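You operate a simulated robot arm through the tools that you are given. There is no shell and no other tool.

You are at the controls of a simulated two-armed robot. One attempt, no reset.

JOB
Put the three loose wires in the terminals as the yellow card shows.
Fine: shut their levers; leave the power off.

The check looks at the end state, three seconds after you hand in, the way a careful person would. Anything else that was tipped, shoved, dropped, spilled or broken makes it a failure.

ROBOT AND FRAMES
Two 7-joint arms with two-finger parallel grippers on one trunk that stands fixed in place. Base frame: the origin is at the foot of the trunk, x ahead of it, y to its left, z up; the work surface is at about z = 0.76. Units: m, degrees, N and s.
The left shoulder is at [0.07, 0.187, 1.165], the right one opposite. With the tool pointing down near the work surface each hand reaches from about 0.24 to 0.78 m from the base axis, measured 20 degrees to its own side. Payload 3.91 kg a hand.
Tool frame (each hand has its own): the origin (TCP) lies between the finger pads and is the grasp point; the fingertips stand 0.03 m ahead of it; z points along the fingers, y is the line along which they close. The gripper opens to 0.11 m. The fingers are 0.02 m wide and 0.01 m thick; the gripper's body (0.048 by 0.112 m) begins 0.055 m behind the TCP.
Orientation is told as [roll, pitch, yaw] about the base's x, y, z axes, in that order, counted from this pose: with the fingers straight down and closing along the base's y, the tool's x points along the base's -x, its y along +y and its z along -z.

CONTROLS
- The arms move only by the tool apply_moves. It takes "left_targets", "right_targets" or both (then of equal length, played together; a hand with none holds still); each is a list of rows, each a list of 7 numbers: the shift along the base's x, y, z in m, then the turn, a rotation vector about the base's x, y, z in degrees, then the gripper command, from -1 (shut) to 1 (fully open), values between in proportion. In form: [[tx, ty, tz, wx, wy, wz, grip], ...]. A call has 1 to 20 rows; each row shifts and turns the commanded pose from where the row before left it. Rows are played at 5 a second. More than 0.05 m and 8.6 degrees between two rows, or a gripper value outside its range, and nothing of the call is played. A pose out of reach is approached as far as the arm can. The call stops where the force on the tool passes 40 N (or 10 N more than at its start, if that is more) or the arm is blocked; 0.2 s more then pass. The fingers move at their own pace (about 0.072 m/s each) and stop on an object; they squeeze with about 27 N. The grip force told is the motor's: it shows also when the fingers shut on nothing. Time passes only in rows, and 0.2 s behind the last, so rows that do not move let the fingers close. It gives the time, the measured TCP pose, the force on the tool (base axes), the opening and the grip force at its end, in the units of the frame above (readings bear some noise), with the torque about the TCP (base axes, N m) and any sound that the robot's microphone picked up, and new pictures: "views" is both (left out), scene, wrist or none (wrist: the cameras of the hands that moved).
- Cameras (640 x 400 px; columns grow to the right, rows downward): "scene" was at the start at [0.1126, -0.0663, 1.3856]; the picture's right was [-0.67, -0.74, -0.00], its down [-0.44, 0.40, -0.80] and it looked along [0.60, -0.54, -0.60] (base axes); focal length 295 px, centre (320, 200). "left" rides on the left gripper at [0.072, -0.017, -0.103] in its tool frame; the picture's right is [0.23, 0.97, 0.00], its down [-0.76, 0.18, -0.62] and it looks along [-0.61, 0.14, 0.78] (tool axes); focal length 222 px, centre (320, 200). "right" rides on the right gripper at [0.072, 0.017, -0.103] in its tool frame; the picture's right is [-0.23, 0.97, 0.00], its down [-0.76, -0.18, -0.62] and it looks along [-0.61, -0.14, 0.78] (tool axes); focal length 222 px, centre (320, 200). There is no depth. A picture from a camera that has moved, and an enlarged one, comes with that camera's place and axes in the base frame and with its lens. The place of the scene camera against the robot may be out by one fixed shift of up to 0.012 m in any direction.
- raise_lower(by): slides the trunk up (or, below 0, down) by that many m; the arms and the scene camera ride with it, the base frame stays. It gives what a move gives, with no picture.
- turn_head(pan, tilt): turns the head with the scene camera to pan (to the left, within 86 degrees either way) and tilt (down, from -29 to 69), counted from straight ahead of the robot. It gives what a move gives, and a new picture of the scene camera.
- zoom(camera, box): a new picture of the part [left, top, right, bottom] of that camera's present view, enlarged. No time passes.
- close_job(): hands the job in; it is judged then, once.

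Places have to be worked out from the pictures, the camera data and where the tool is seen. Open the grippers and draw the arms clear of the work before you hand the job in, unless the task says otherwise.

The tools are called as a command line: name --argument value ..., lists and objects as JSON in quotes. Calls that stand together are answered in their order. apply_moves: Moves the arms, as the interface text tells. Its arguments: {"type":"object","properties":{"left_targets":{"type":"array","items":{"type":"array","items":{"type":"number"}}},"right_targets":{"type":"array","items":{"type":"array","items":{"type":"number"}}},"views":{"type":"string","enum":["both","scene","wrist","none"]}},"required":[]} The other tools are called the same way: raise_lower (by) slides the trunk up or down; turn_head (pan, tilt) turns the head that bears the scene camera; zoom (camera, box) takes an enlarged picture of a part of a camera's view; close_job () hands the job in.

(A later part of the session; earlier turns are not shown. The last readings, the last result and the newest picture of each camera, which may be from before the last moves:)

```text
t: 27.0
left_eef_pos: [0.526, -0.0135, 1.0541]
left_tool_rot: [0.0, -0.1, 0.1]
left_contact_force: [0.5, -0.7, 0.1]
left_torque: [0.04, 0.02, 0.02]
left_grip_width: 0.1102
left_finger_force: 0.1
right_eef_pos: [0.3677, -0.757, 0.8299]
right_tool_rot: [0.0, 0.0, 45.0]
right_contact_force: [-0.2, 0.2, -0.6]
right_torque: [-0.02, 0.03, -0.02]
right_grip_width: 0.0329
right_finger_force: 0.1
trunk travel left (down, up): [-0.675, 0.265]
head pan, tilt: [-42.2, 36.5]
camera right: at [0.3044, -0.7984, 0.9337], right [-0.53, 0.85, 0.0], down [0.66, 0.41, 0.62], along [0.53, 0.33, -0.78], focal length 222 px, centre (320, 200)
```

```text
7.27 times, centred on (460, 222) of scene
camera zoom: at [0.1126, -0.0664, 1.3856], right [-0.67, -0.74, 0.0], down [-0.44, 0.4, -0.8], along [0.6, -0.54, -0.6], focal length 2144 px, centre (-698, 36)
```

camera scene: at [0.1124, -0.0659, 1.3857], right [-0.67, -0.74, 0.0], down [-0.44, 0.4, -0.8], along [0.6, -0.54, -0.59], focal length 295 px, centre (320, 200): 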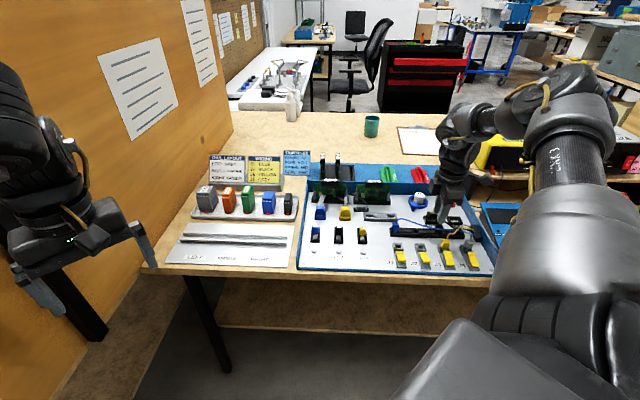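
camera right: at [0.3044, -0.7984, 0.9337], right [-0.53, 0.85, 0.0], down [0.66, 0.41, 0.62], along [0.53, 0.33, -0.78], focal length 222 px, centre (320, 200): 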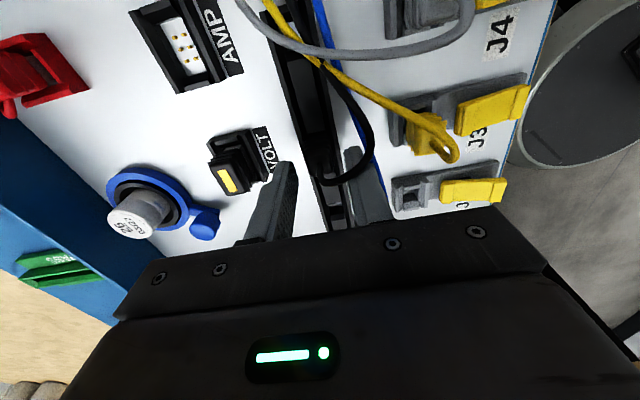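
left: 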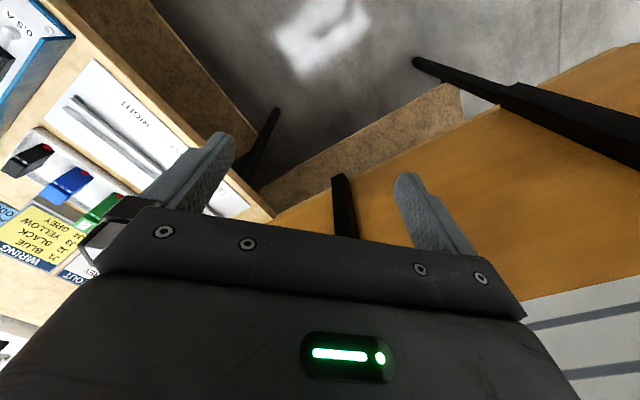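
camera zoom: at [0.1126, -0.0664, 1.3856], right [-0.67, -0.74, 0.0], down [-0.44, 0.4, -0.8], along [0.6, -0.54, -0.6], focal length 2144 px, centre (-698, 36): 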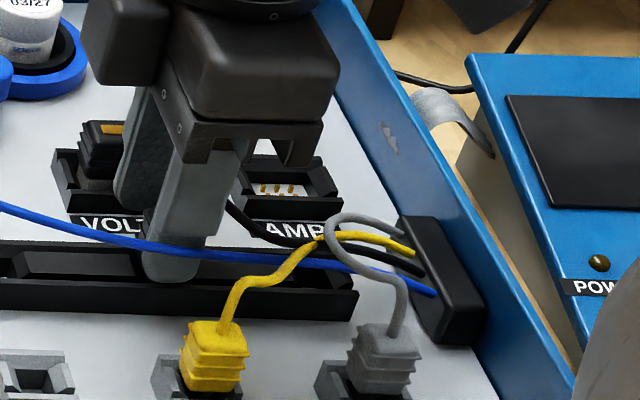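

Fingers straddle the black plug with the wire just clear of the front finger. I'll shift 2 mm left/1.5 mm back for margin and close.

apply_moves --right_targets '[[0.0025, 0.0004, 0, 0, 0, 0, -0.4], [0, 0, 0, 0, 0, 0, -0.7], [0, 0, 0, 0, 0, 0, -1], [0, 0, 0, 0, 0, 0, -1], [0, 0, 0, 0, 0, 0, -1]]' --views "wrist"

zoom --camera "right" --box '[240, 80, 400, 200]'

zoom --camera "scene" --box '[420, 195, 500, 250]'

```text
t: 28.2
left_eef_pos: [0.5267, -0.0126, 1.0549]
left_tool_rot: [0.0, 0.1, 0.0]
left_contact_force: [-0.1, 0.8, -0.2]
left_torque: [0.0, -0.03, 0.02]
left_grip_width: 0.11
left_finger_force: 0.0
right_eef_pos: [0.3694, -0.7565, 0.8302]
right_tool_rot: [0.0, -0.1, 45.0]
right_contact_force: [-2.6, 3.0, -0.2]
right_torque: [0.16, 0.14, -0.03]
right_grip_width: 0.0143
right_finger_force: 26.9
trunk travel left (down, up): [-0.675, 0.265]
head pan, tilt: [-42.2, 36.5]
camera right: at [0.3067, -0.7982, 0.9337], right [-0.53, 0.85, 0.0], down [0.66, 0.41, 0.62], along [0.53, 0.33, -0.78], focal length 222 px, centre (320, 200)
```

right: 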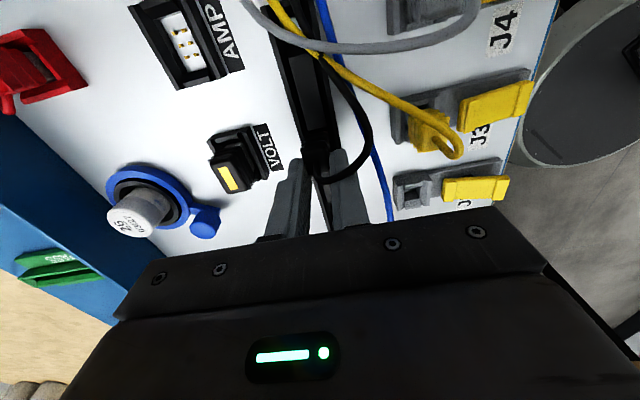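

```text
3.33 times, centred on (320, 140) of right
camera zoom: at [0.3067, -0.7982, 0.9337], right [-0.53, 0.85, 0.0], down [0.66, 0.41, 0.62], along [0.53, 0.33, -0.78], focal length 740 px, centre (320, 400)
```

zoom: 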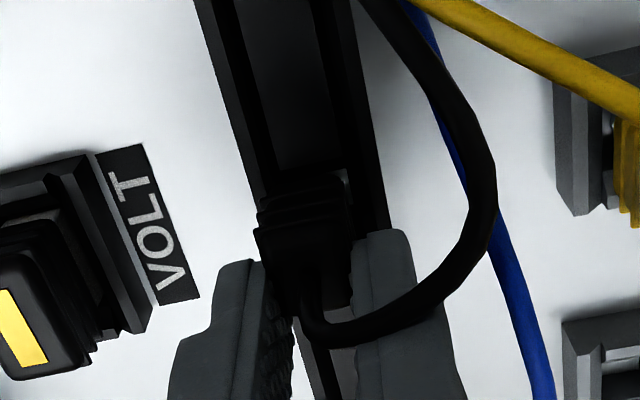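

```text
7.27 times, centred on (460, 222) of scene
camera zoom: at [0.1122, -0.0661, 1.3856], right [-0.67, -0.74, 0.0], down [-0.44, 0.4, -0.8], along [0.6, -0.54, -0.59], focal length 2144 px, centre (-698, 36)
```

zoom: 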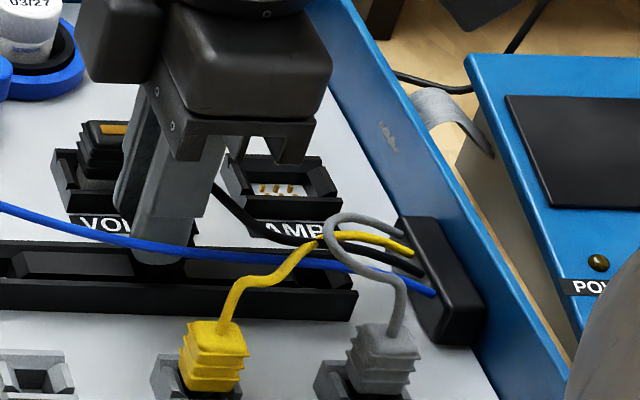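

Gripped at 14.3 mm, same as the yellow plug. I'll lift it straight up in steps.

apply_moves --right_targets '[[0, 0, 0.01, 0, 0, 0, -1], [0, 0, 0.015, 0, 0, 0, -1], [0, 0, 0.02, 0, 0, 0, -1], [0, 0, 0.02, 0, 0, 0, -1], [0, 0, 0.02, 0, 0, 0, -1], [0, 0, 0, 0, 0, 0, -1]]'

zoom --camera "right" --box '[240, 60, 440, 200]'

zoom --camera "scene" --box '[400, 180, 500, 250]'

```text
t: 29.6
left_eef_pos: [0.5278, -0.0148, 1.0549]
left_tool_rot: [0.1, -0.1, -0.1]
left_contact_force: [0.3, 0.2, -0.1]
left_torque: [-0.01, -0.01, -0.01]
left_grip_width: 0.11
left_finger_force: 0.0
right_eef_pos: [0.3705, -0.7601, 0.9152]
right_tool_rot: [0.2, 0.1, 45.0]
right_contact_force: [-0.6, -0.5, -1.4]
right_torque: [-0.01, -0.02, 0.01]
right_grip_width: 0.0143
right_finger_force: 26.6
trunk travel left (down, up): [-0.675, 0.265]
head pan, tilt: [-42.2, 36.5]
camera scene: at [0.1128, -0.067, 1.3855], right [-0.67, -0.74, 0.0], down [-0.44, 0.4, -0.8], along [0.6, -0.54, -0.6], focal length 295 px, centre (320, 200)
camera right: at [0.3067, -0.7993, 1.0171], right [-0.53, 0.85, 0.0], down [0.66, 0.41, 0.62], along [0.53, 0.33, -0.78], focal length 222 px, centre (320, 200)
```

scene: 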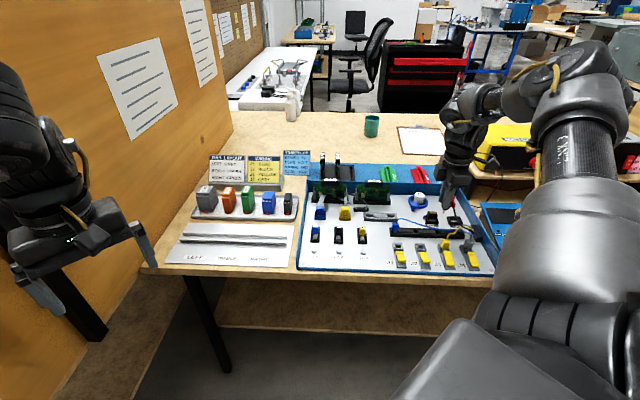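
right: 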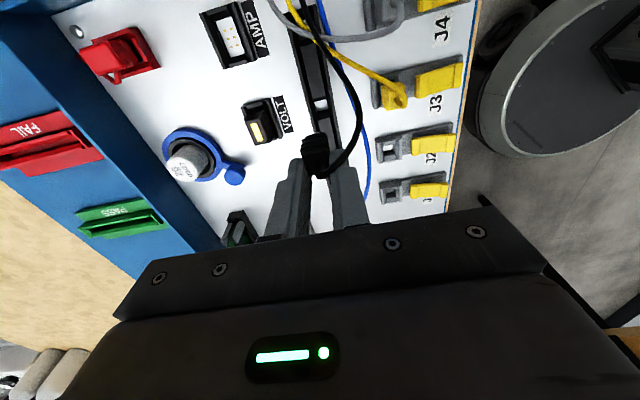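

```text
2.86 times, centred on (340, 130) of right
camera zoom: at [0.3067, -0.7993, 1.0171], right [-0.53, 0.85, 0.0], down [0.66, 0.41, 0.62], along [0.53, 0.33, -0.78], focal length 635 px, centre (263, 400)
```

zoom: 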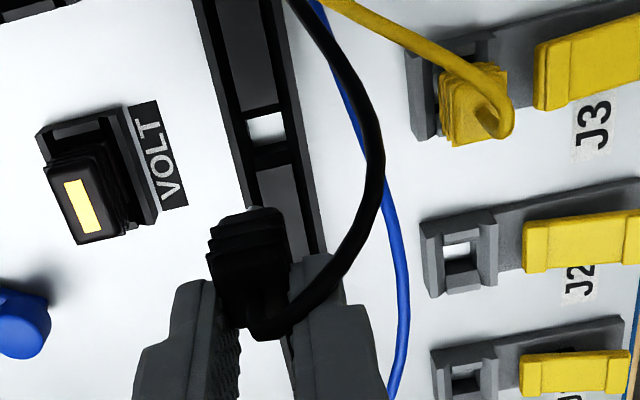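

```text
5.71 times, centred on (450, 215) of scene
camera zoom: at [0.1128, -0.067, 1.3855], right [-0.67, -0.74, 0.0], down [-0.44, 0.4, -0.8], along [0.6, -0.54, -0.6], focal length 1685 px, centre (-423, 114)
```

zoom: 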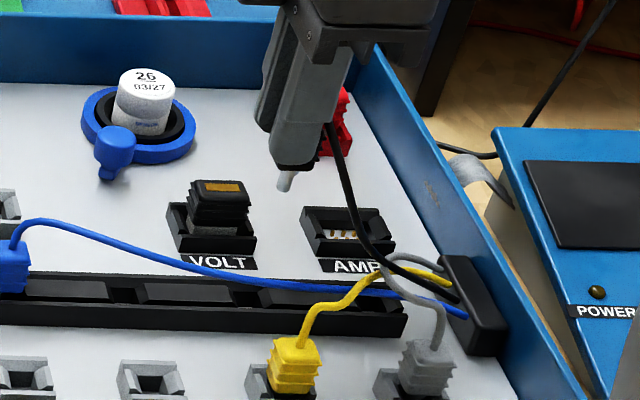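

The black plug is free; its axis is about 8 mm right of the TCP now. J2's socket measures about u=0.2205, v=0.7305, i.e. (0.360,-0.672). I'll carry it over at height, in +y, watching for wire pull.

apply_moves --right_targets '[[0, 0.01, 0.008, 0, 0, 0, -1], [0, 0.02, 0, 0, 0, 0, -1], [-0.001, 0.02, 0, 0, 0, 0, -1], [-0.001, 0.02, 0, 0, 0, 0, -1], [-0.001, 0.022, 0, 0, 0, 0, -1], [0, 0, 0, 0, 0, 0, -1]]'

zoom --camera "right" --box '[260, 70, 400, 158]'

zoom --camera "scene" --box '[400, 190, 500, 265]'

```text
t: 31.0
left_eef_pos: [0.5278, -0.0132, 1.0551]
left_tool_rot: [0.1, 0.0, 0.0]
left_contact_force: [0.7, 0.3, 0.1]
left_torque: [-0.02, 0.04, 0.0]
left_grip_width: 0.11
left_finger_force: 0.0
right_eef_pos: [0.3674, -0.6652, 0.9216]
right_tool_rot: [0.0, 0.0, 44.9]
right_contact_force: [0.5, -0.3, 0.8]
right_torque: [0.03, -0.03, -0.02]
right_grip_width: 0.0144
right_finger_force: 27.0
trunk travel left (down, up): [-0.675, 0.265]
head pan, tilt: [-42.2, 36.5]
camera scene: at [0.1127, -0.0668, 1.3856], right [-0.67, -0.74, 0.0], down [-0.44, 0.4, -0.8], along [0.6, -0.54, -0.6], focal length 295 px, centre (320, 200)
camera right: at [0.3033, -0.7066, 1.0242], right [-0.53, 0.85, 0.0], down [0.66, 0.41, 0.62], along [0.53, 0.33, -0.78], focal length 222 px, centre (320, 200)
```

scene: 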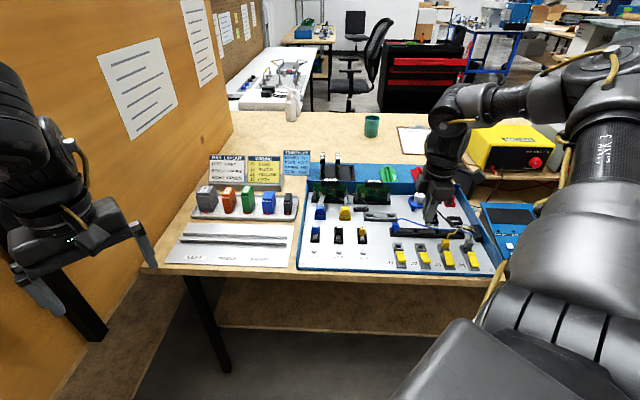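
right: 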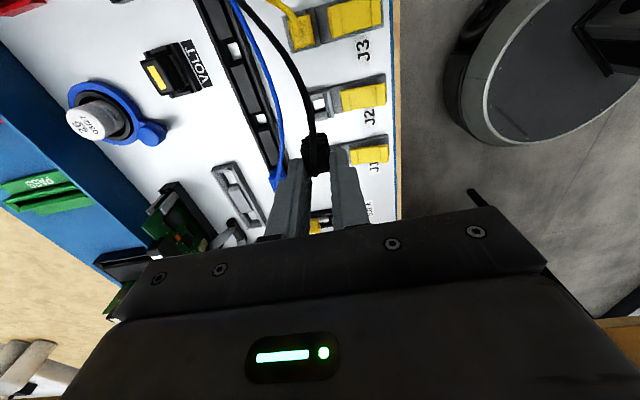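

```text
4.55 times, centred on (330, 114) of right
camera zoom: at [0.3033, -0.7066, 1.0242], right [-0.53, 0.85, 0.0], down [0.66, 0.41, 0.62], along [0.53, 0.33, -0.78], focal length 1010 px, centre (274, 591)
```

zoom: 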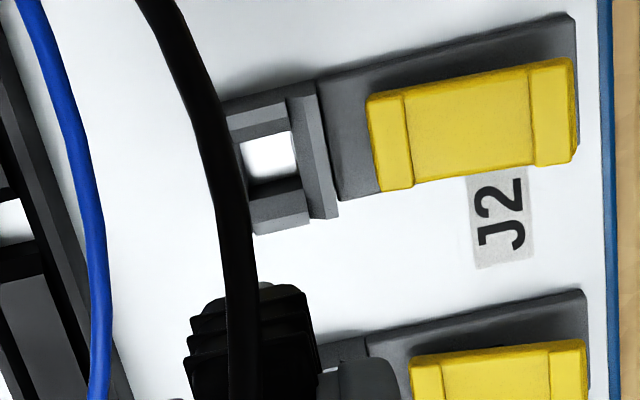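

```text
5.33 times, centred on (450, 228) of scene
camera zoom: at [0.1127, -0.0668, 1.3856], right [-0.67, -0.74, 0.0], down [-0.44, 0.4, -0.8], along [0.6, -0.54, -0.6], focal length 1573 px, centre (-373, 53)
```

zoom: 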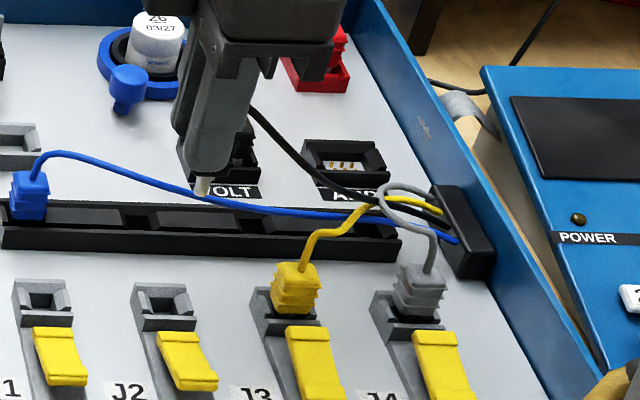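

Hovering above J2: the socket center works out at (u,v)≈(0.218,0.730) and the ferrule at ≈(0.2197,0.7295), so I need ~2 mm left. I'll correct and descend to just above the socket, then recheck.

apply_moves --right_targets '[[0.0015, 0.001, -0.02, 0, 0, 0, -1], [0, 0, -0.02, 0, 0, 0, -1], [0, 0, -0.02, 0, 0, 0, -1], [0, 0, 0, 0, 0, 0, -1]]' --views "wrist"

zoom --camera "right" --box '[260, 70, 400, 158]'

zoom --camera "scene" --box '[400, 215, 470, 265]'

```text
t: 32.0
left_eef_pos: [0.5266, -0.0136, 1.0547]
left_tool_rot: [0.0, -0.1, 0.1]
left_contact_force: [0.3, 0.4, -0.2]
left_torque: [0.0, 0.0, 0.01]
left_grip_width: 0.11
left_finger_force: 0.0
right_eef_pos: [0.3685, -0.6656, 0.863]
right_tool_rot: [0.0, 0.0, 44.9]
right_contact_force: [-1.1, 0.6, -0.5]
right_torque: [0.02, 0.02, 0.0]
right_grip_width: 0.0142
right_finger_force: 26.9
trunk travel left (down, up): [-0.675, 0.265]
head pan, tilt: [-42.2, 36.5]
camera right: at [0.3047, -0.7057, 0.9659], right [-0.53, 0.85, 0.0], down [0.66, 0.41, 0.62], along [0.53, 0.33, -0.78], focal length 222 px, centre (320, 200)
```

right: 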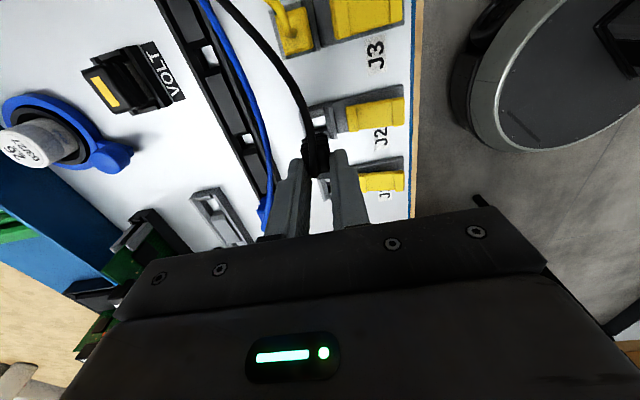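

```text
4.55 times, centred on (330, 114) of right
camera zoom: at [0.3047, -0.7057, 0.9659], right [-0.53, 0.85, 0.0], down [0.66, 0.41, 0.62], along [0.53, 0.33, -0.78], focal length 1010 px, centre (274, 591)
```

zoom: 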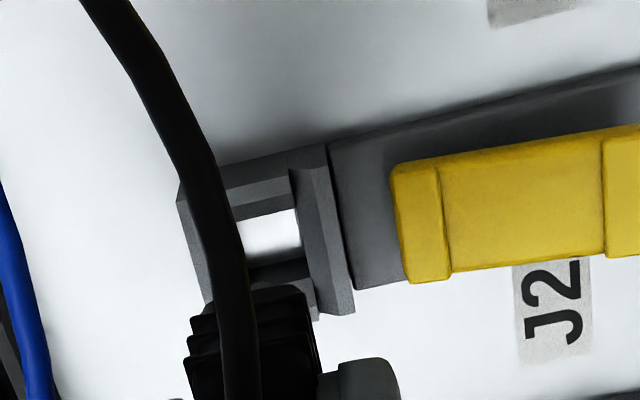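

```text
8.00 times, centred on (435, 240) of scene
camera zoom: at [0.1125, -0.0664, 1.3856], right [-0.67, -0.74, 0.0], down [-0.44, 0.4, -0.8], along [0.6, -0.54, -0.6], focal length 2359 px, centre (-600, -120)
```

zoom: 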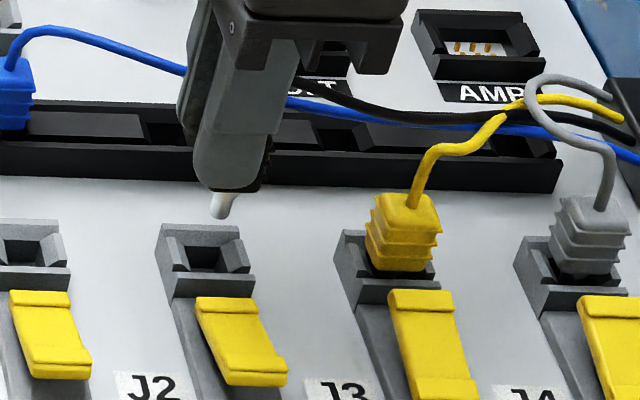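

The projected landing point of the ferrule matches J2's throat as well as it did for J3. Continuing down in small steps.

apply_moves --right_targets '[[0, 0, -0.008, 0, 0, 0, -1], [0, 0, -0.008, 0, 0, 0, -1], [0, 0, -0.006, 0, 0, 0, -1], [0, 0, -0.005, 0, 0, 0, -1], [0, 0, -0.004, 0, 0, 0, -1], [0, 0, -0.003, 0, 0, 0, -1], [0, 0, -0.003, 0, 0, 0, -1]]' --views "wrist"

zoom --camera "right" --box '[260, 90, 400, 180]'

zoom --camera "scene" --box '[400, 215, 470, 265]'

```text
t: 33.6
left_eef_pos: [0.5261, -0.012, 1.0563]
left_tool_rot: [0.0, -0.1, 0.0]
left_contact_force: [0.3, 0.2, -1.0]
left_torque: [-0.01, 0.03, -0.03]
left_grip_width: 0.1098
left_finger_force: 0.0
right_eef_pos: [0.3689, -0.6651, 0.8288]
right_tool_rot: [-0.4, 0.0, 45.0]
right_contact_force: [-0.6, -3.1, 21.3]
right_torque: [-0.35, 0.17, 0.04]
right_grip_width: 0.0144
right_finger_force: 26.5
trunk travel left (down, up): [-0.675, 0.265]
head pan, tilt: [-42.2, 36.5]
camera right: at [0.3044, -0.7047, 0.9321], right [-0.53, 0.85, -0.01], down [0.66, 0.42, 0.62], along [0.53, 0.33, -0.78], focal length 222 px, centre (320, 200)
```

right: 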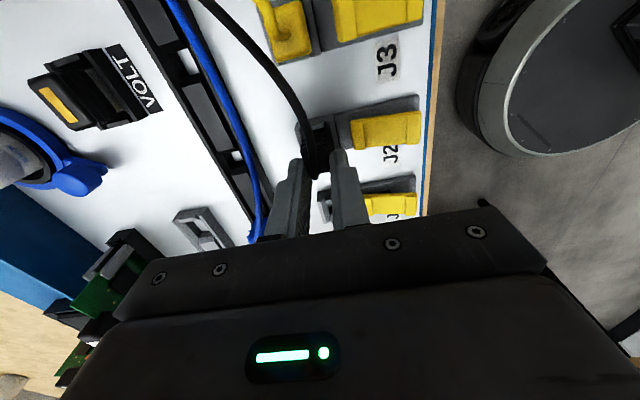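

```text
4.44 times, centred on (330, 135) of right
camera zoom: at [0.3044, -0.7047, 0.9321], right [-0.53, 0.85, -0.01], down [0.66, 0.42, 0.62], along [0.53, 0.33, -0.78], focal length 987 px, centre (276, 489)
```

zoom: 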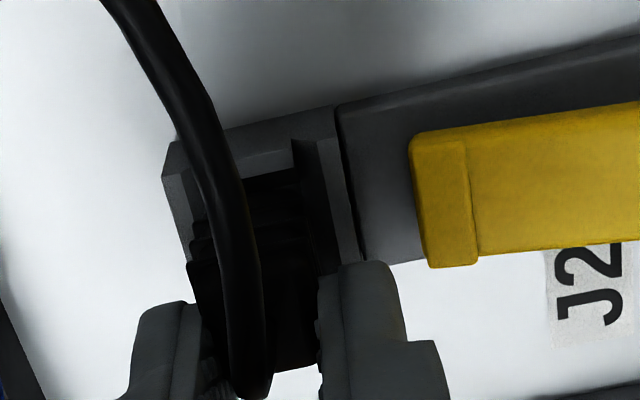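

```text
8.00 times, centred on (435, 240) of scene
camera zoom: at [0.1103, -0.0637, 1.3864], right [-0.67, -0.74, 0.0], down [-0.44, 0.4, -0.81], along [0.6, -0.54, -0.59], focal length 2359 px, centre (-600, -120)
```

zoom: 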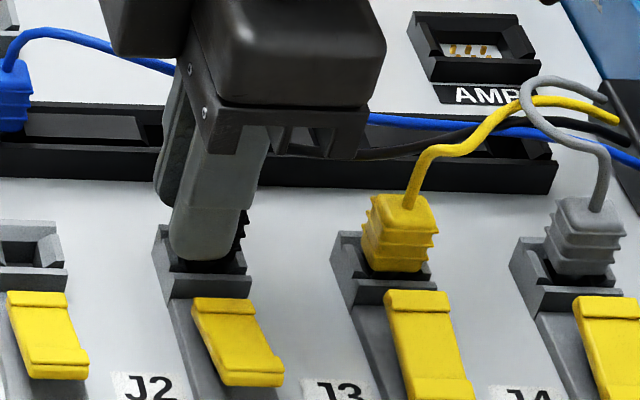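

Contact came about 2 mm higher than for yellow, with the reaction to the right/back of the plug axis, so it may be touching the funnel on that side. I'll lift 4 mm, shift 2 mm left and 1 mm forward, and press again.

apply_moves --right_targets '[[0, 0, 0.005, 0, 0, 0, -1], [0.0007, 0.0021, 0, 0, 0, 0, -1], [0, 0, -0.003, 0, 0, 0, -1], [0, 0, -0.002, 0, 0, 0, -1], [0, 0, -0.002, 0, 0, 0, -1]]' --views "wrist"

zoom --camera "right" --box '[260, 90, 400, 180]'

zoom --camera "scene" --box '[400, 215, 470, 265]'

```text
t: 34.8
left_eef_pos: [0.5255, -0.0116, 1.0565]
left_tool_rot: [0.0, 0.0, 0.1]
left_contact_force: [-0.3, 0.0, -0.1]
left_torque: [0.01, -0.03, -0.02]
left_grip_width: 0.1102
left_finger_force: 0.0
right_eef_pos: [0.3682, -0.6626, 0.8259]
right_tool_rot: [-0.2, -0.1, 45.0]
right_contact_force: [-1.8, -2.9, 21.4]
right_torque: [-0.29, 0.18, -0.01]
right_grip_width: 0.0143
right_finger_force: 26.5
trunk travel left (down, up): [-0.675, 0.265]
head pan, tilt: [-42.2, 36.5]
camera right: at [0.3053, -0.7019, 0.9288], right [-0.53, 0.85, 0.0], down [0.66, 0.41, 0.62], along [0.53, 0.33, -0.78], focal length 222 px, centre (320, 200)
```

right: 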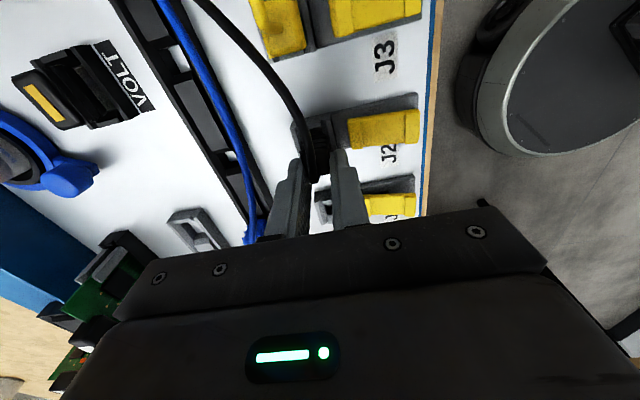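

```text
4.44 times, centred on (330, 135) of right
camera zoom: at [0.3053, -0.7019, 0.9288], right [-0.53, 0.85, 0.0], down [0.66, 0.41, 0.62], along [0.53, 0.33, -0.78], focal length 987 px, centre (276, 489)
```

zoom: 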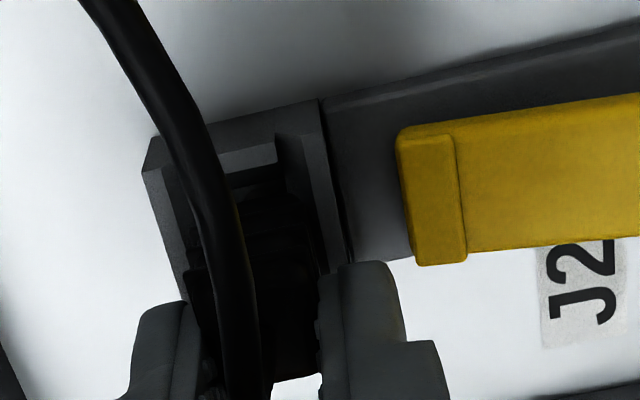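

```text
8.00 times, centred on (435, 240) of scene
camera zoom: at [0.1111, -0.0636, 1.386], right [-0.67, -0.74, 0.0], down [-0.44, 0.4, -0.81], along [0.6, -0.54, -0.59], focal length 2359 px, centre (-600, -120)
```

zoom: 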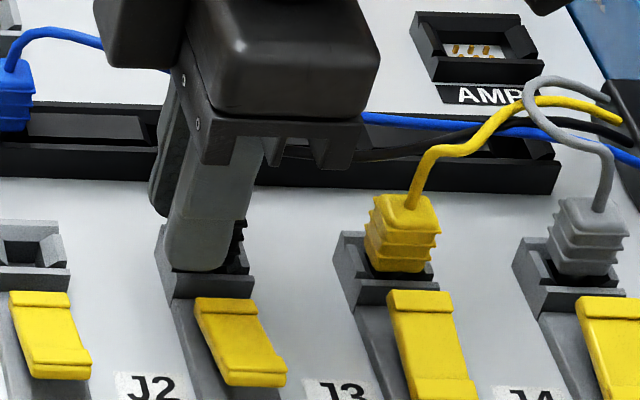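

Now at TCP z=0.826 with the reaction nearly on the plug axis, as with yellow. I'll relieve the push, open and rise to inspect.

apply_moves --right_targets '[[0, 0, 0.003, 0, 0, 0, -1], [0, 0, 0, 0, 0, 0, -0.52], [0, 0, 0, 0, 0, 0, -0.52], [0, 0, 0.02, 0, 0, 0, -0.52], [0, 0, 0.025, 0, 0, 0, -0.52], [0, 0, 0.03, 0, 0, 0, -0.52], [0, 0, 0, 0, 0, 0, -0.52]]'

zoom --camera "right" --box '[230, 30, 430, 160]'

zoom --camera "scene" --box '[400, 215, 470, 265]'

```text
t: 36.4
left_eef_pos: [0.5274, -0.0131, 1.0547]
left_tool_rot: [0.0, 0.1, -0.1]
left_contact_force: [-0.3, -0.7, 0.4]
left_torque: [-0.02, 0.0, -0.02]
left_grip_width: 0.1099
left_finger_force: 0.0
right_eef_pos: [0.3689, -0.6648, 0.8999]
right_tool_rot: [0.1, 0.0, 45.0]
right_contact_force: [0.1, -0.4, -0.1]
right_torque: [-0.01, -0.01, 0.03]
right_grip_width: 0.0265
right_finger_force: 0.1
trunk travel left (down, up): [-0.675, 0.265]
head pan, tilt: [-42.2, 36.5]
camera scene: at [0.1129, -0.067, 1.3855], right [-0.67, -0.74, 0.0], down [-0.44, 0.4, -0.8], along [0.59, -0.54, -0.6], focal length 295 px, centre (320, 200)
camera right: at [0.305, -0.7055, 1.0034], right [-0.53, 0.85, 0.0], down [0.66, 0.41, 0.62], along [0.53, 0.33, -0.78], focal length 222 px, centre (320, 200)
```

scene: 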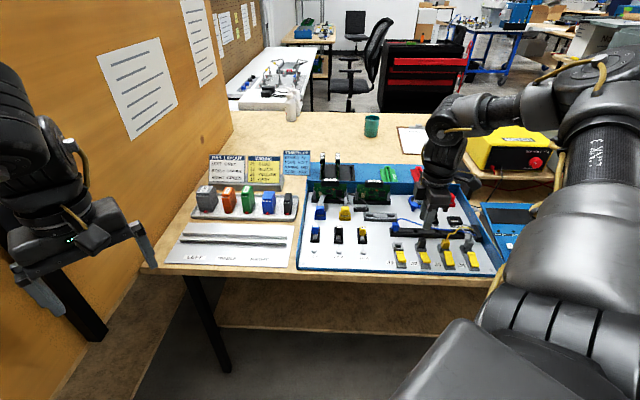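
right: 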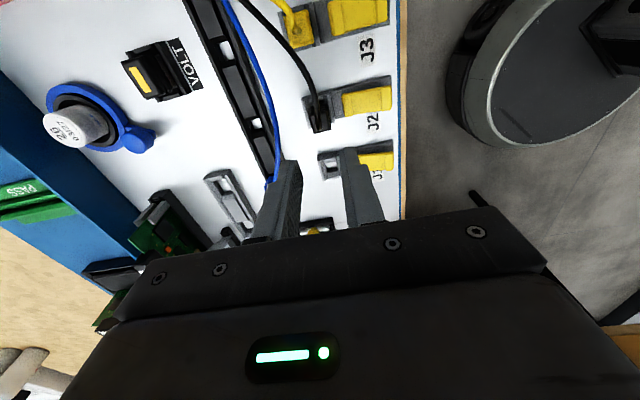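

```text
3.08 times, centred on (330, 95) of right
camera zoom: at [0.305, -0.7055, 1.0034], right [-0.53, 0.85, 0.0], down [0.66, 0.41, 0.62], along [0.53, 0.33, -0.78], focal length 684 px, centre (289, 523)
```

zoom: 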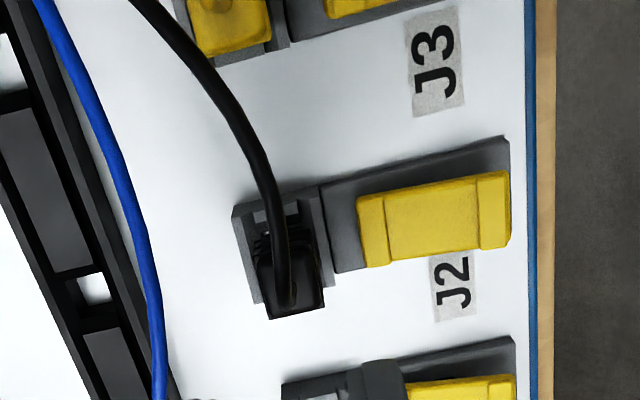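

```text
8.00 times, centred on (435, 240) of scene
camera zoom: at [0.1129, -0.067, 1.3855], right [-0.67, -0.74, 0.0], down [-0.44, 0.4, -0.8], along [0.59, -0.54, -0.6], focal length 2359 px, centre (-600, -120)
```

zoom: 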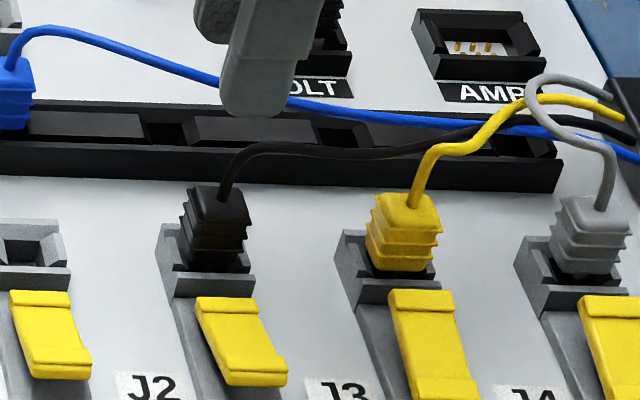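

The black plug sits in J2 at the same depth as its neighbours. Now J2's lever: by the J3 result and the 64 mm spacing its lip is near (0.319,-0.627). I'll close the fingers, go above it and look.

apply_moves --right_targets '[[-0.017, 0.0125, 0, 0, 0, 0, -1], [-0.017, 0.0125, 0, 0, 0, 0, -1], [-0.016, 0.0126, 0, 0, 0, 0, -1], [0, 0, -0.02, 0, 0, 0, -1], [0, 0, -0.025, 0, 0, 0, -1], [0, 0, 0, 0, 0, 0, -1]]' --views "wrist"

zoom --camera "right" --box '[220, 60, 400, 190]'

zoom --camera "scene" --box '[385, 225, 475, 285]'

```text
t: 37.8
left_eef_pos: [0.5262, -0.0131, 1.0555]
left_tool_rot: [0.0, -0.1, 0.0]
left_contact_force: [0.3, -0.3, -0.1]
left_torque: [0.0, -0.02, 0.01]
left_grip_width: 0.1101
left_finger_force: 0.0
right_eef_pos: [0.3199, -0.6249, 0.8573]
right_tool_rot: [0.1, 0.0, 45.1]
right_contact_force: [0.1, 0.7, 0.1]
right_torque: [0.0, 0.0, 0.01]
right_grip_width: 0.0
right_finger_force: 26.6
trunk travel left (down, up): [-0.675, 0.265]
head pan, tilt: [-42.2, 36.5]
camera right: at [0.2558, -0.6651, 0.9598], right [-0.53, 0.85, 0.0], down [0.66, 0.41, 0.62], along [0.53, 0.33, -0.78], focal length 222 px, centre (320, 200)
```

right: 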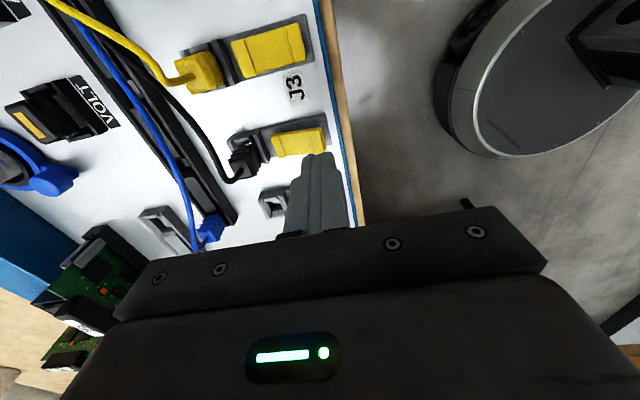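

```text
3.08 times, centred on (310, 125) of right
camera zoom: at [0.2558, -0.6651, 0.9598], right [-0.53, 0.85, 0.0], down [0.66, 0.41, 0.62], along [0.53, 0.33, -0.78], focal length 684 px, centre (351, 431)
```

zoom: 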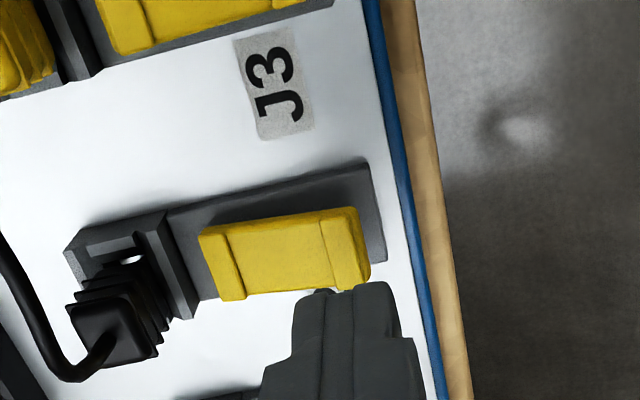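

```text
6.67 times, centred on (430, 255) of scene
camera zoom: at [0.1121, -0.0655, 1.3857], right [-0.67, -0.74, 0.0], down [-0.44, 0.4, -0.8], along [0.6, -0.54, -0.59], focal length 1966 px, centre (-413, -167)
```

zoom: 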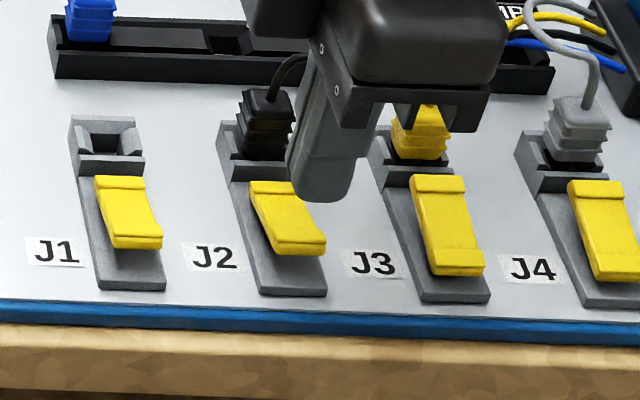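

A white spot shows through the J2 socket beside the black plug. I'll zoom in to see whether the plug is tilted or not fully home before pressing the lever.

zoom --camera "right" --box '[220, 120, 300, 190]'

zoom --camera "scene" --box '[410, 232, 450, 257]'

zoom --camera "right" --box '[160, 40, 240, 100]'

```text
5.71 times, centred on (260, 155) of right
camera zoom: at [0.2558, -0.6651, 0.9598], right [-0.53, 0.85, 0.0], down [0.66, 0.41, 0.62], along [0.53, 0.33, -0.78], focal length 1269 px, centre (663, 457)
```

zoom: 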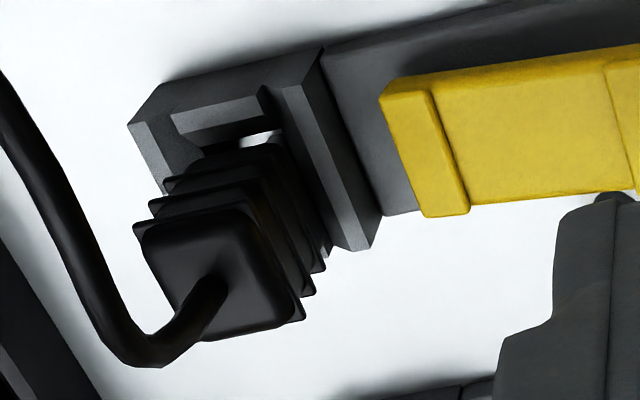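

```text
16.00 times, centred on (430, 244) of scene
camera zoom: at [0.1121, -0.0655, 1.3857], right [-0.67, -0.74, 0.0], down [-0.44, 0.4, -0.8], along [0.6, -0.54, -0.59], focal length 4718 px, centre (-1440, -512)
```

zoom: 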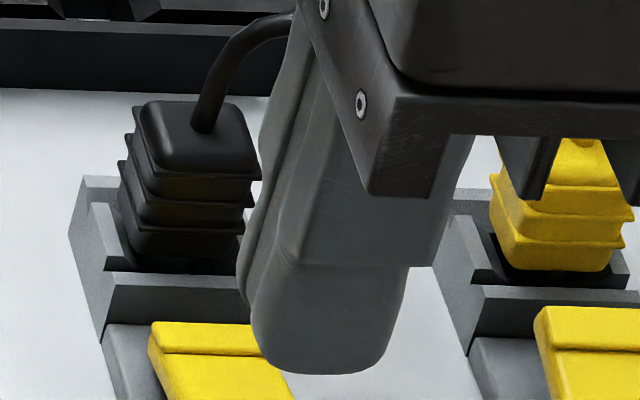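

```text
6.67 times, centred on (200, 70) of right
camera zoom: at [0.2558, -0.6651, 0.9598], right [-0.53, 0.85, 0.0], down [0.66, 0.41, 0.62], along [0.53, 0.33, -0.78], focal length 1481 px, centre (1120, 1067)
```

zoom: 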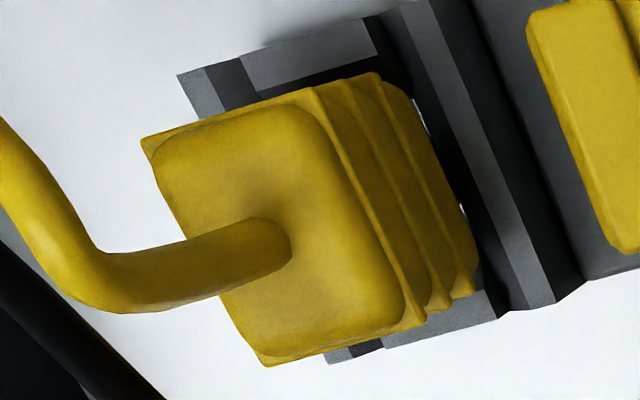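

Measured from the scene, black's top (z≈0.812) and bottom line up with J2's center and match the grey and yellow plugs, so it is seated. I'll press J2's lever as I did J3's.

apply_moves --right_targets '[[-0.0015, -0.0015, -0.012, 0, 0, 0, -1], [0, 0, -0.008, 0, 0, 0, -1], [0, 0, -0.005, 0, 0, 0, -1], [0, 0, -0.005, 0, 0, 0, -1], [0, 0, -0.004, 0, 0, 0, -1], [0, 0, -0.003, 0, 0, 0, -1], [0, 0, -0.002, 0, 0, 0, -1], [0, 0, -0.002, 0, 0, 0, -1]]' --views "none"

zoom --camera "scene" --box '[385, 225, 475, 285]'

```text
t: 39.6
left_eef_pos: [0.5257, -0.0107, 1.0563]
left_tool_rot: [-0.1, -0.1, 0.0]
left_contact_force: [-0.5, 0.1, 0.6]
left_torque: [0.01, 0.02, 0.05]
left_grip_width: 0.1103
left_finger_force: 0.0
right_eef_pos: [0.3184, -0.6272, 0.8196]
right_tool_rot: [-0.5, 0.0, 44.9]
right_contact_force: [0.1, -6.5, 35.0]
right_torque: [-0.21, -0.09, 0.22]
right_grip_width: 0.0
right_finger_force: 27.0
trunk travel left (down, up): [-0.675, 0.265]
head pan, tilt: [-42.2, 36.5]
```

```text
6.67 times, centred on (430, 255) of scene
camera zoom: at [0.1102, -0.0624, 1.3865], right [-0.67, -0.74, 0.0], down [-0.44, 0.4, -0.81], along [0.6, -0.54, -0.59], focal length 1966 px, centre (-413, -167)
```

zoom: 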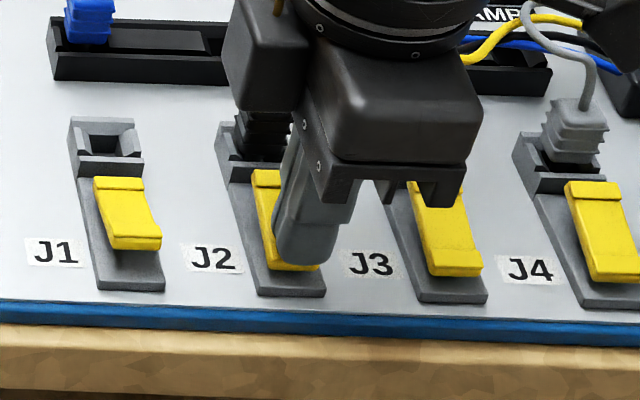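

The J2 lever bottomed at 35 N with the same tip height as J3 (TCP z=0.8196). I'll lift off, open up and move to hover over the blue plug at (0.452,-0.672).

apply_moves --right_targets '[[0, 0, 0.015, 0, 0, 0, -1], [0, 0, 0.035, 0, 0, 0, -1], [0, 0, 0.04, 0, 0, 0, -0.4], [0.027, -0.009, 0, 0, 0, 0, -0.4], [0.027, -0.009, 0, 0, 0, 0, -0.4], [0.027, -0.009, 0, 0, 0, 0, -0.4], [0.027, -0.009, 0, 0, 0, 0, -0.4], [0.026, -0.009, 0, 0, 0, 0, -0.4], [0, 0, 0, 0, 0, 0, -0.4]]'

zoom --camera "scene" --box '[385, 205, 475, 285]'

zoom --camera "right" --box '[240, 70, 400, 170]'

```text
t: 41.6
left_eef_pos: [0.5269, -0.0141, 1.0553]
left_tool_rot: [-0.1, 0.1, 0.0]
left_contact_force: [-0.5, 0.3, 0.2]
left_torque: [0.04, -0.01, -0.02]
left_grip_width: 0.1098
left_finger_force: 0.1
right_eef_pos: [0.4527, -0.6726, 0.9059]
right_tool_rot: [0.0, -0.1, 45.1]
right_contact_force: [-0.2, -0.4, 0.0]
right_torque: [0.03, -0.03, -0.02]
right_grip_width: 0.0334
right_finger_force: 0.1
trunk travel left (down, up): [-0.675, 0.265]
head pan, tilt: [-42.2, 36.5]
camera scene: at [0.1118, -0.0672, 1.3856], right [-0.67, -0.74, 0.0], down [-0.44, 0.4, -0.8], along [0.6, -0.54, -0.6], focal length 295 px, centre (320, 200)
camera right: at [0.39, -0.7135, 1.0089], right [-0.53, 0.85, 0.0], down [0.66, 0.41, 0.62], along [0.53, 0.33, -0.78], focal length 222 px, centre (320, 200)
```

scene: 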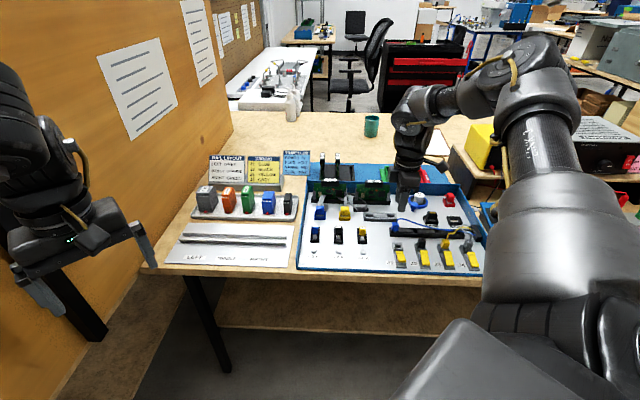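
right: 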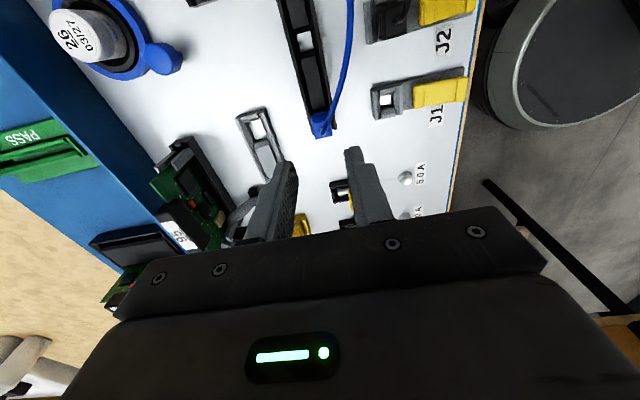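

```text
5.00 times, centred on (430, 245) of scene
camera zoom: at [0.1118, -0.0672, 1.3856], right [-0.67, -0.74, 0.0], down [-0.44, 0.4, -0.8], along [0.6, -0.54, -0.6], focal length 1474 px, centre (-230, -25)
```

zoom: 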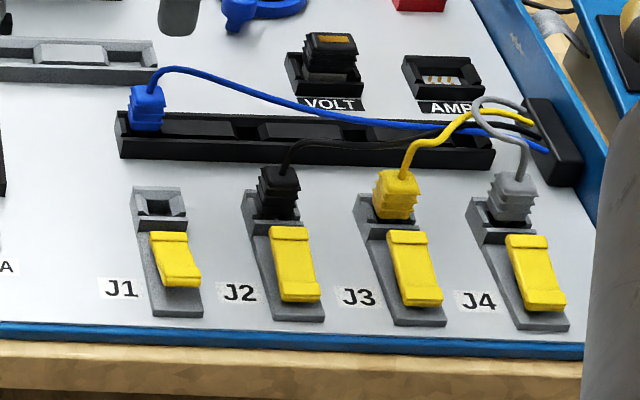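

```text
4.00 times, centred on (320, 120) of right
camera zoom: at [0.39, -0.7135, 1.0089], right [-0.53, 0.85, 0.0], down [0.66, 0.41, 0.62], along [0.53, 0.33, -0.78], focal length 888 px, centre (320, 520)
```

zoom: 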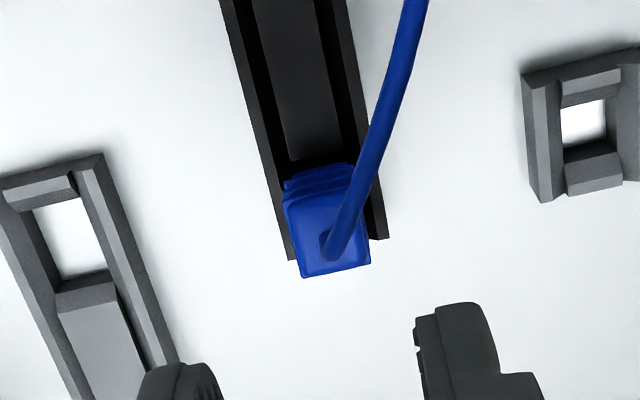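

J2, J3 and J4 levers are all flat now. The blue plug's center measures (0.453,-0.672); I'll center with a 3 mm left bias as for yellow, descend to TCP z≈0.83 and check.

apply_moves --right_targets '[[0.002, 0.0025, 0, 0, 0, 0, -0.35], [0, 0, -0.025, 0, 0, 0, -0.35], [0, 0, -0.025, 0, 0, 0, -0.35], [0, 0, -0.015, 0, 0, 0, -0.35], [0, 0, -0.011, 0, 0, 0, -0.35], [0, 0, 0, 0, 0, 0, -0.35]]' --views "wrist"

zoom --camera "right" --box '[240, 80, 400, 200]'

zoom --camera "scene" --box '[370, 190, 470, 253]'

```text
t: 43.0
left_eef_pos: [0.5279, -0.0138, 1.0553]
left_tool_rot: [0.1, 0.0, -0.1]
left_contact_force: [0.5, 0.0, 0.6]
left_torque: [0.0, 0.03, 0.0]
left_grip_width: 0.1102
left_finger_force: 0.1
right_eef_pos: [0.4548, -0.6682, 0.8287]
right_tool_rot: [0.0, 0.0, 44.9]
right_contact_force: [0.1, -0.4, -0.4]
right_torque: [0.01, 0.0, 0.03]
right_grip_width: 0.0358
right_finger_force: 0.2
trunk travel left (down, up): [-0.675, 0.265]
head pan, tilt: [-42.2, 36.5]
camera right: at [0.391, -0.71, 0.9322], right [-0.53, 0.85, 0.0], down [0.66, 0.41, 0.62], along [0.53, 0.33, -0.78], focal length 222 px, centre (320, 200)
```

right: 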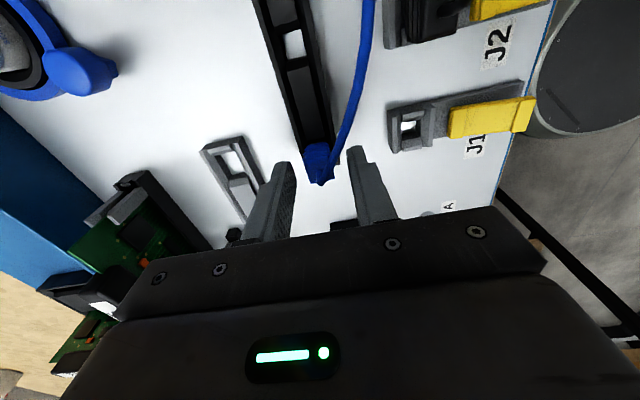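

```text
3.33 times, centred on (320, 140) of right
camera zoom: at [0.391, -0.71, 0.9322], right [-0.53, 0.85, 0.0], down [0.66, 0.41, 0.62], along [0.53, 0.33, -0.78], focal length 740 px, centre (320, 400)
```

zoom: 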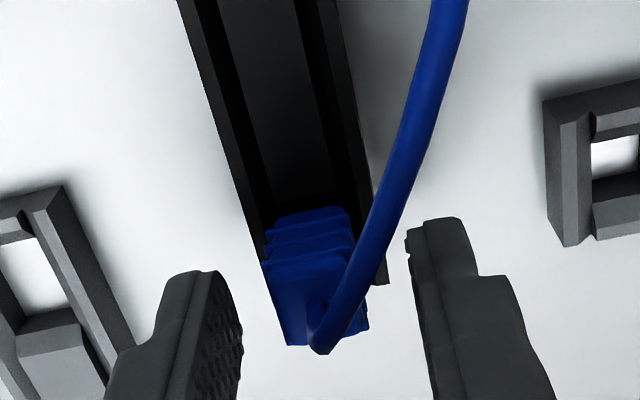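

```text
6.35 times, centred on (420, 222) of scene
camera zoom: at [0.1125, -0.0663, 1.3856], right [-0.67, -0.74, 0.0], down [-0.44, 0.4, -0.8], along [0.6, -0.54, -0.6], focal length 1872 px, centre (-315, 64)
```

zoom: 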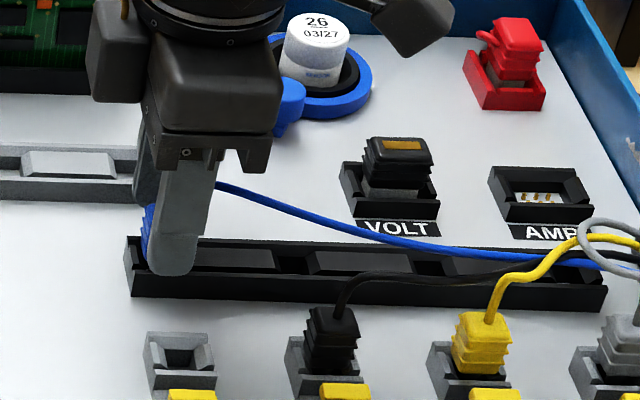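

The blue plug is between the pads, and the wire clear on the right; I'll nudge 1.5 mm back to center and close.

apply_moves --right_targets '[[0.001, -0.001, 0, 0, 0, 0, -0.35], [0, 0, 0, 0, 0, 0, -0.7], [0, 0, 0, 0, 0, 0, -1], [0, 0, 0, 0, 0, 0, -1], [0, 0, 0, 0, 0, 0, -1]]' --views "wrist"

zoom --camera "right" --box '[240, 80, 400, 200]'

```text
t: 44.2
left_eef_pos: [0.5272, -0.014, 1.0541]
left_tool_rot: [0.0, 0.0, 0.0]
left_contact_force: [-0.6, 0.2, 0.3]
left_torque: [-0.02, 0.0, 0.02]
left_grip_width: 0.1103
left_finger_force: 0.0
right_eef_pos: [0.455, -0.671, 0.8296]
right_tool_rot: [0.0, 0.0, 44.9]
right_contact_force: [0.6, -0.1, -0.6]
right_torque: [0.01, -0.04, 0.0]
right_grip_width: 0.0143
right_finger_force: 27.5
trunk travel left (down, up): [-0.675, 0.265]
head pan, tilt: [-42.2, 36.5]
camera right: at [0.3921, -0.7112, 0.9325], right [-0.53, 0.85, 0.0], down [0.66, 0.41, 0.62], along [0.53, 0.33, -0.78], focal length 222 px, centre (320, 200)
```

right: 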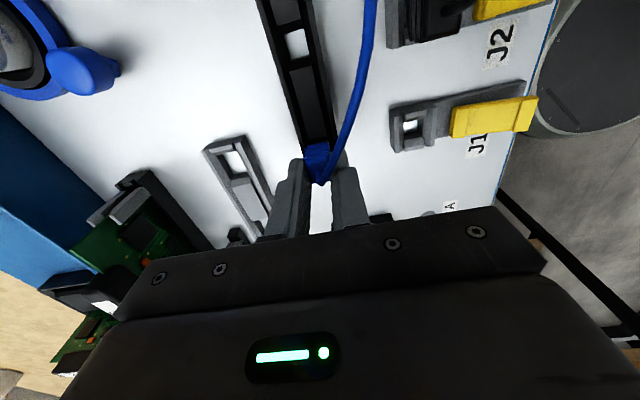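

```text
3.33 times, centred on (320, 140) of right
camera zoom: at [0.3921, -0.7112, 0.9325], right [-0.53, 0.85, 0.0], down [0.66, 0.41, 0.62], along [0.53, 0.33, -0.78], focal length 740 px, centre (320, 400)
```

zoom: 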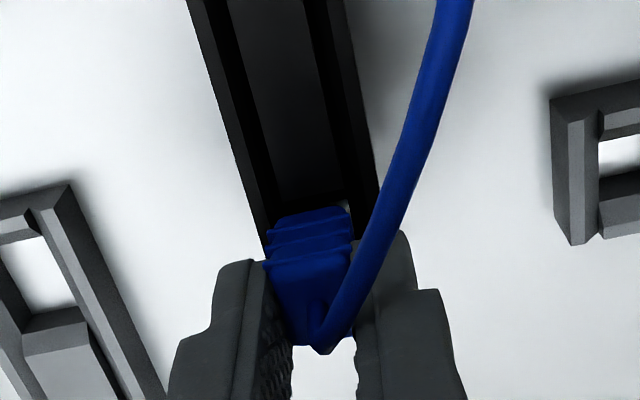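

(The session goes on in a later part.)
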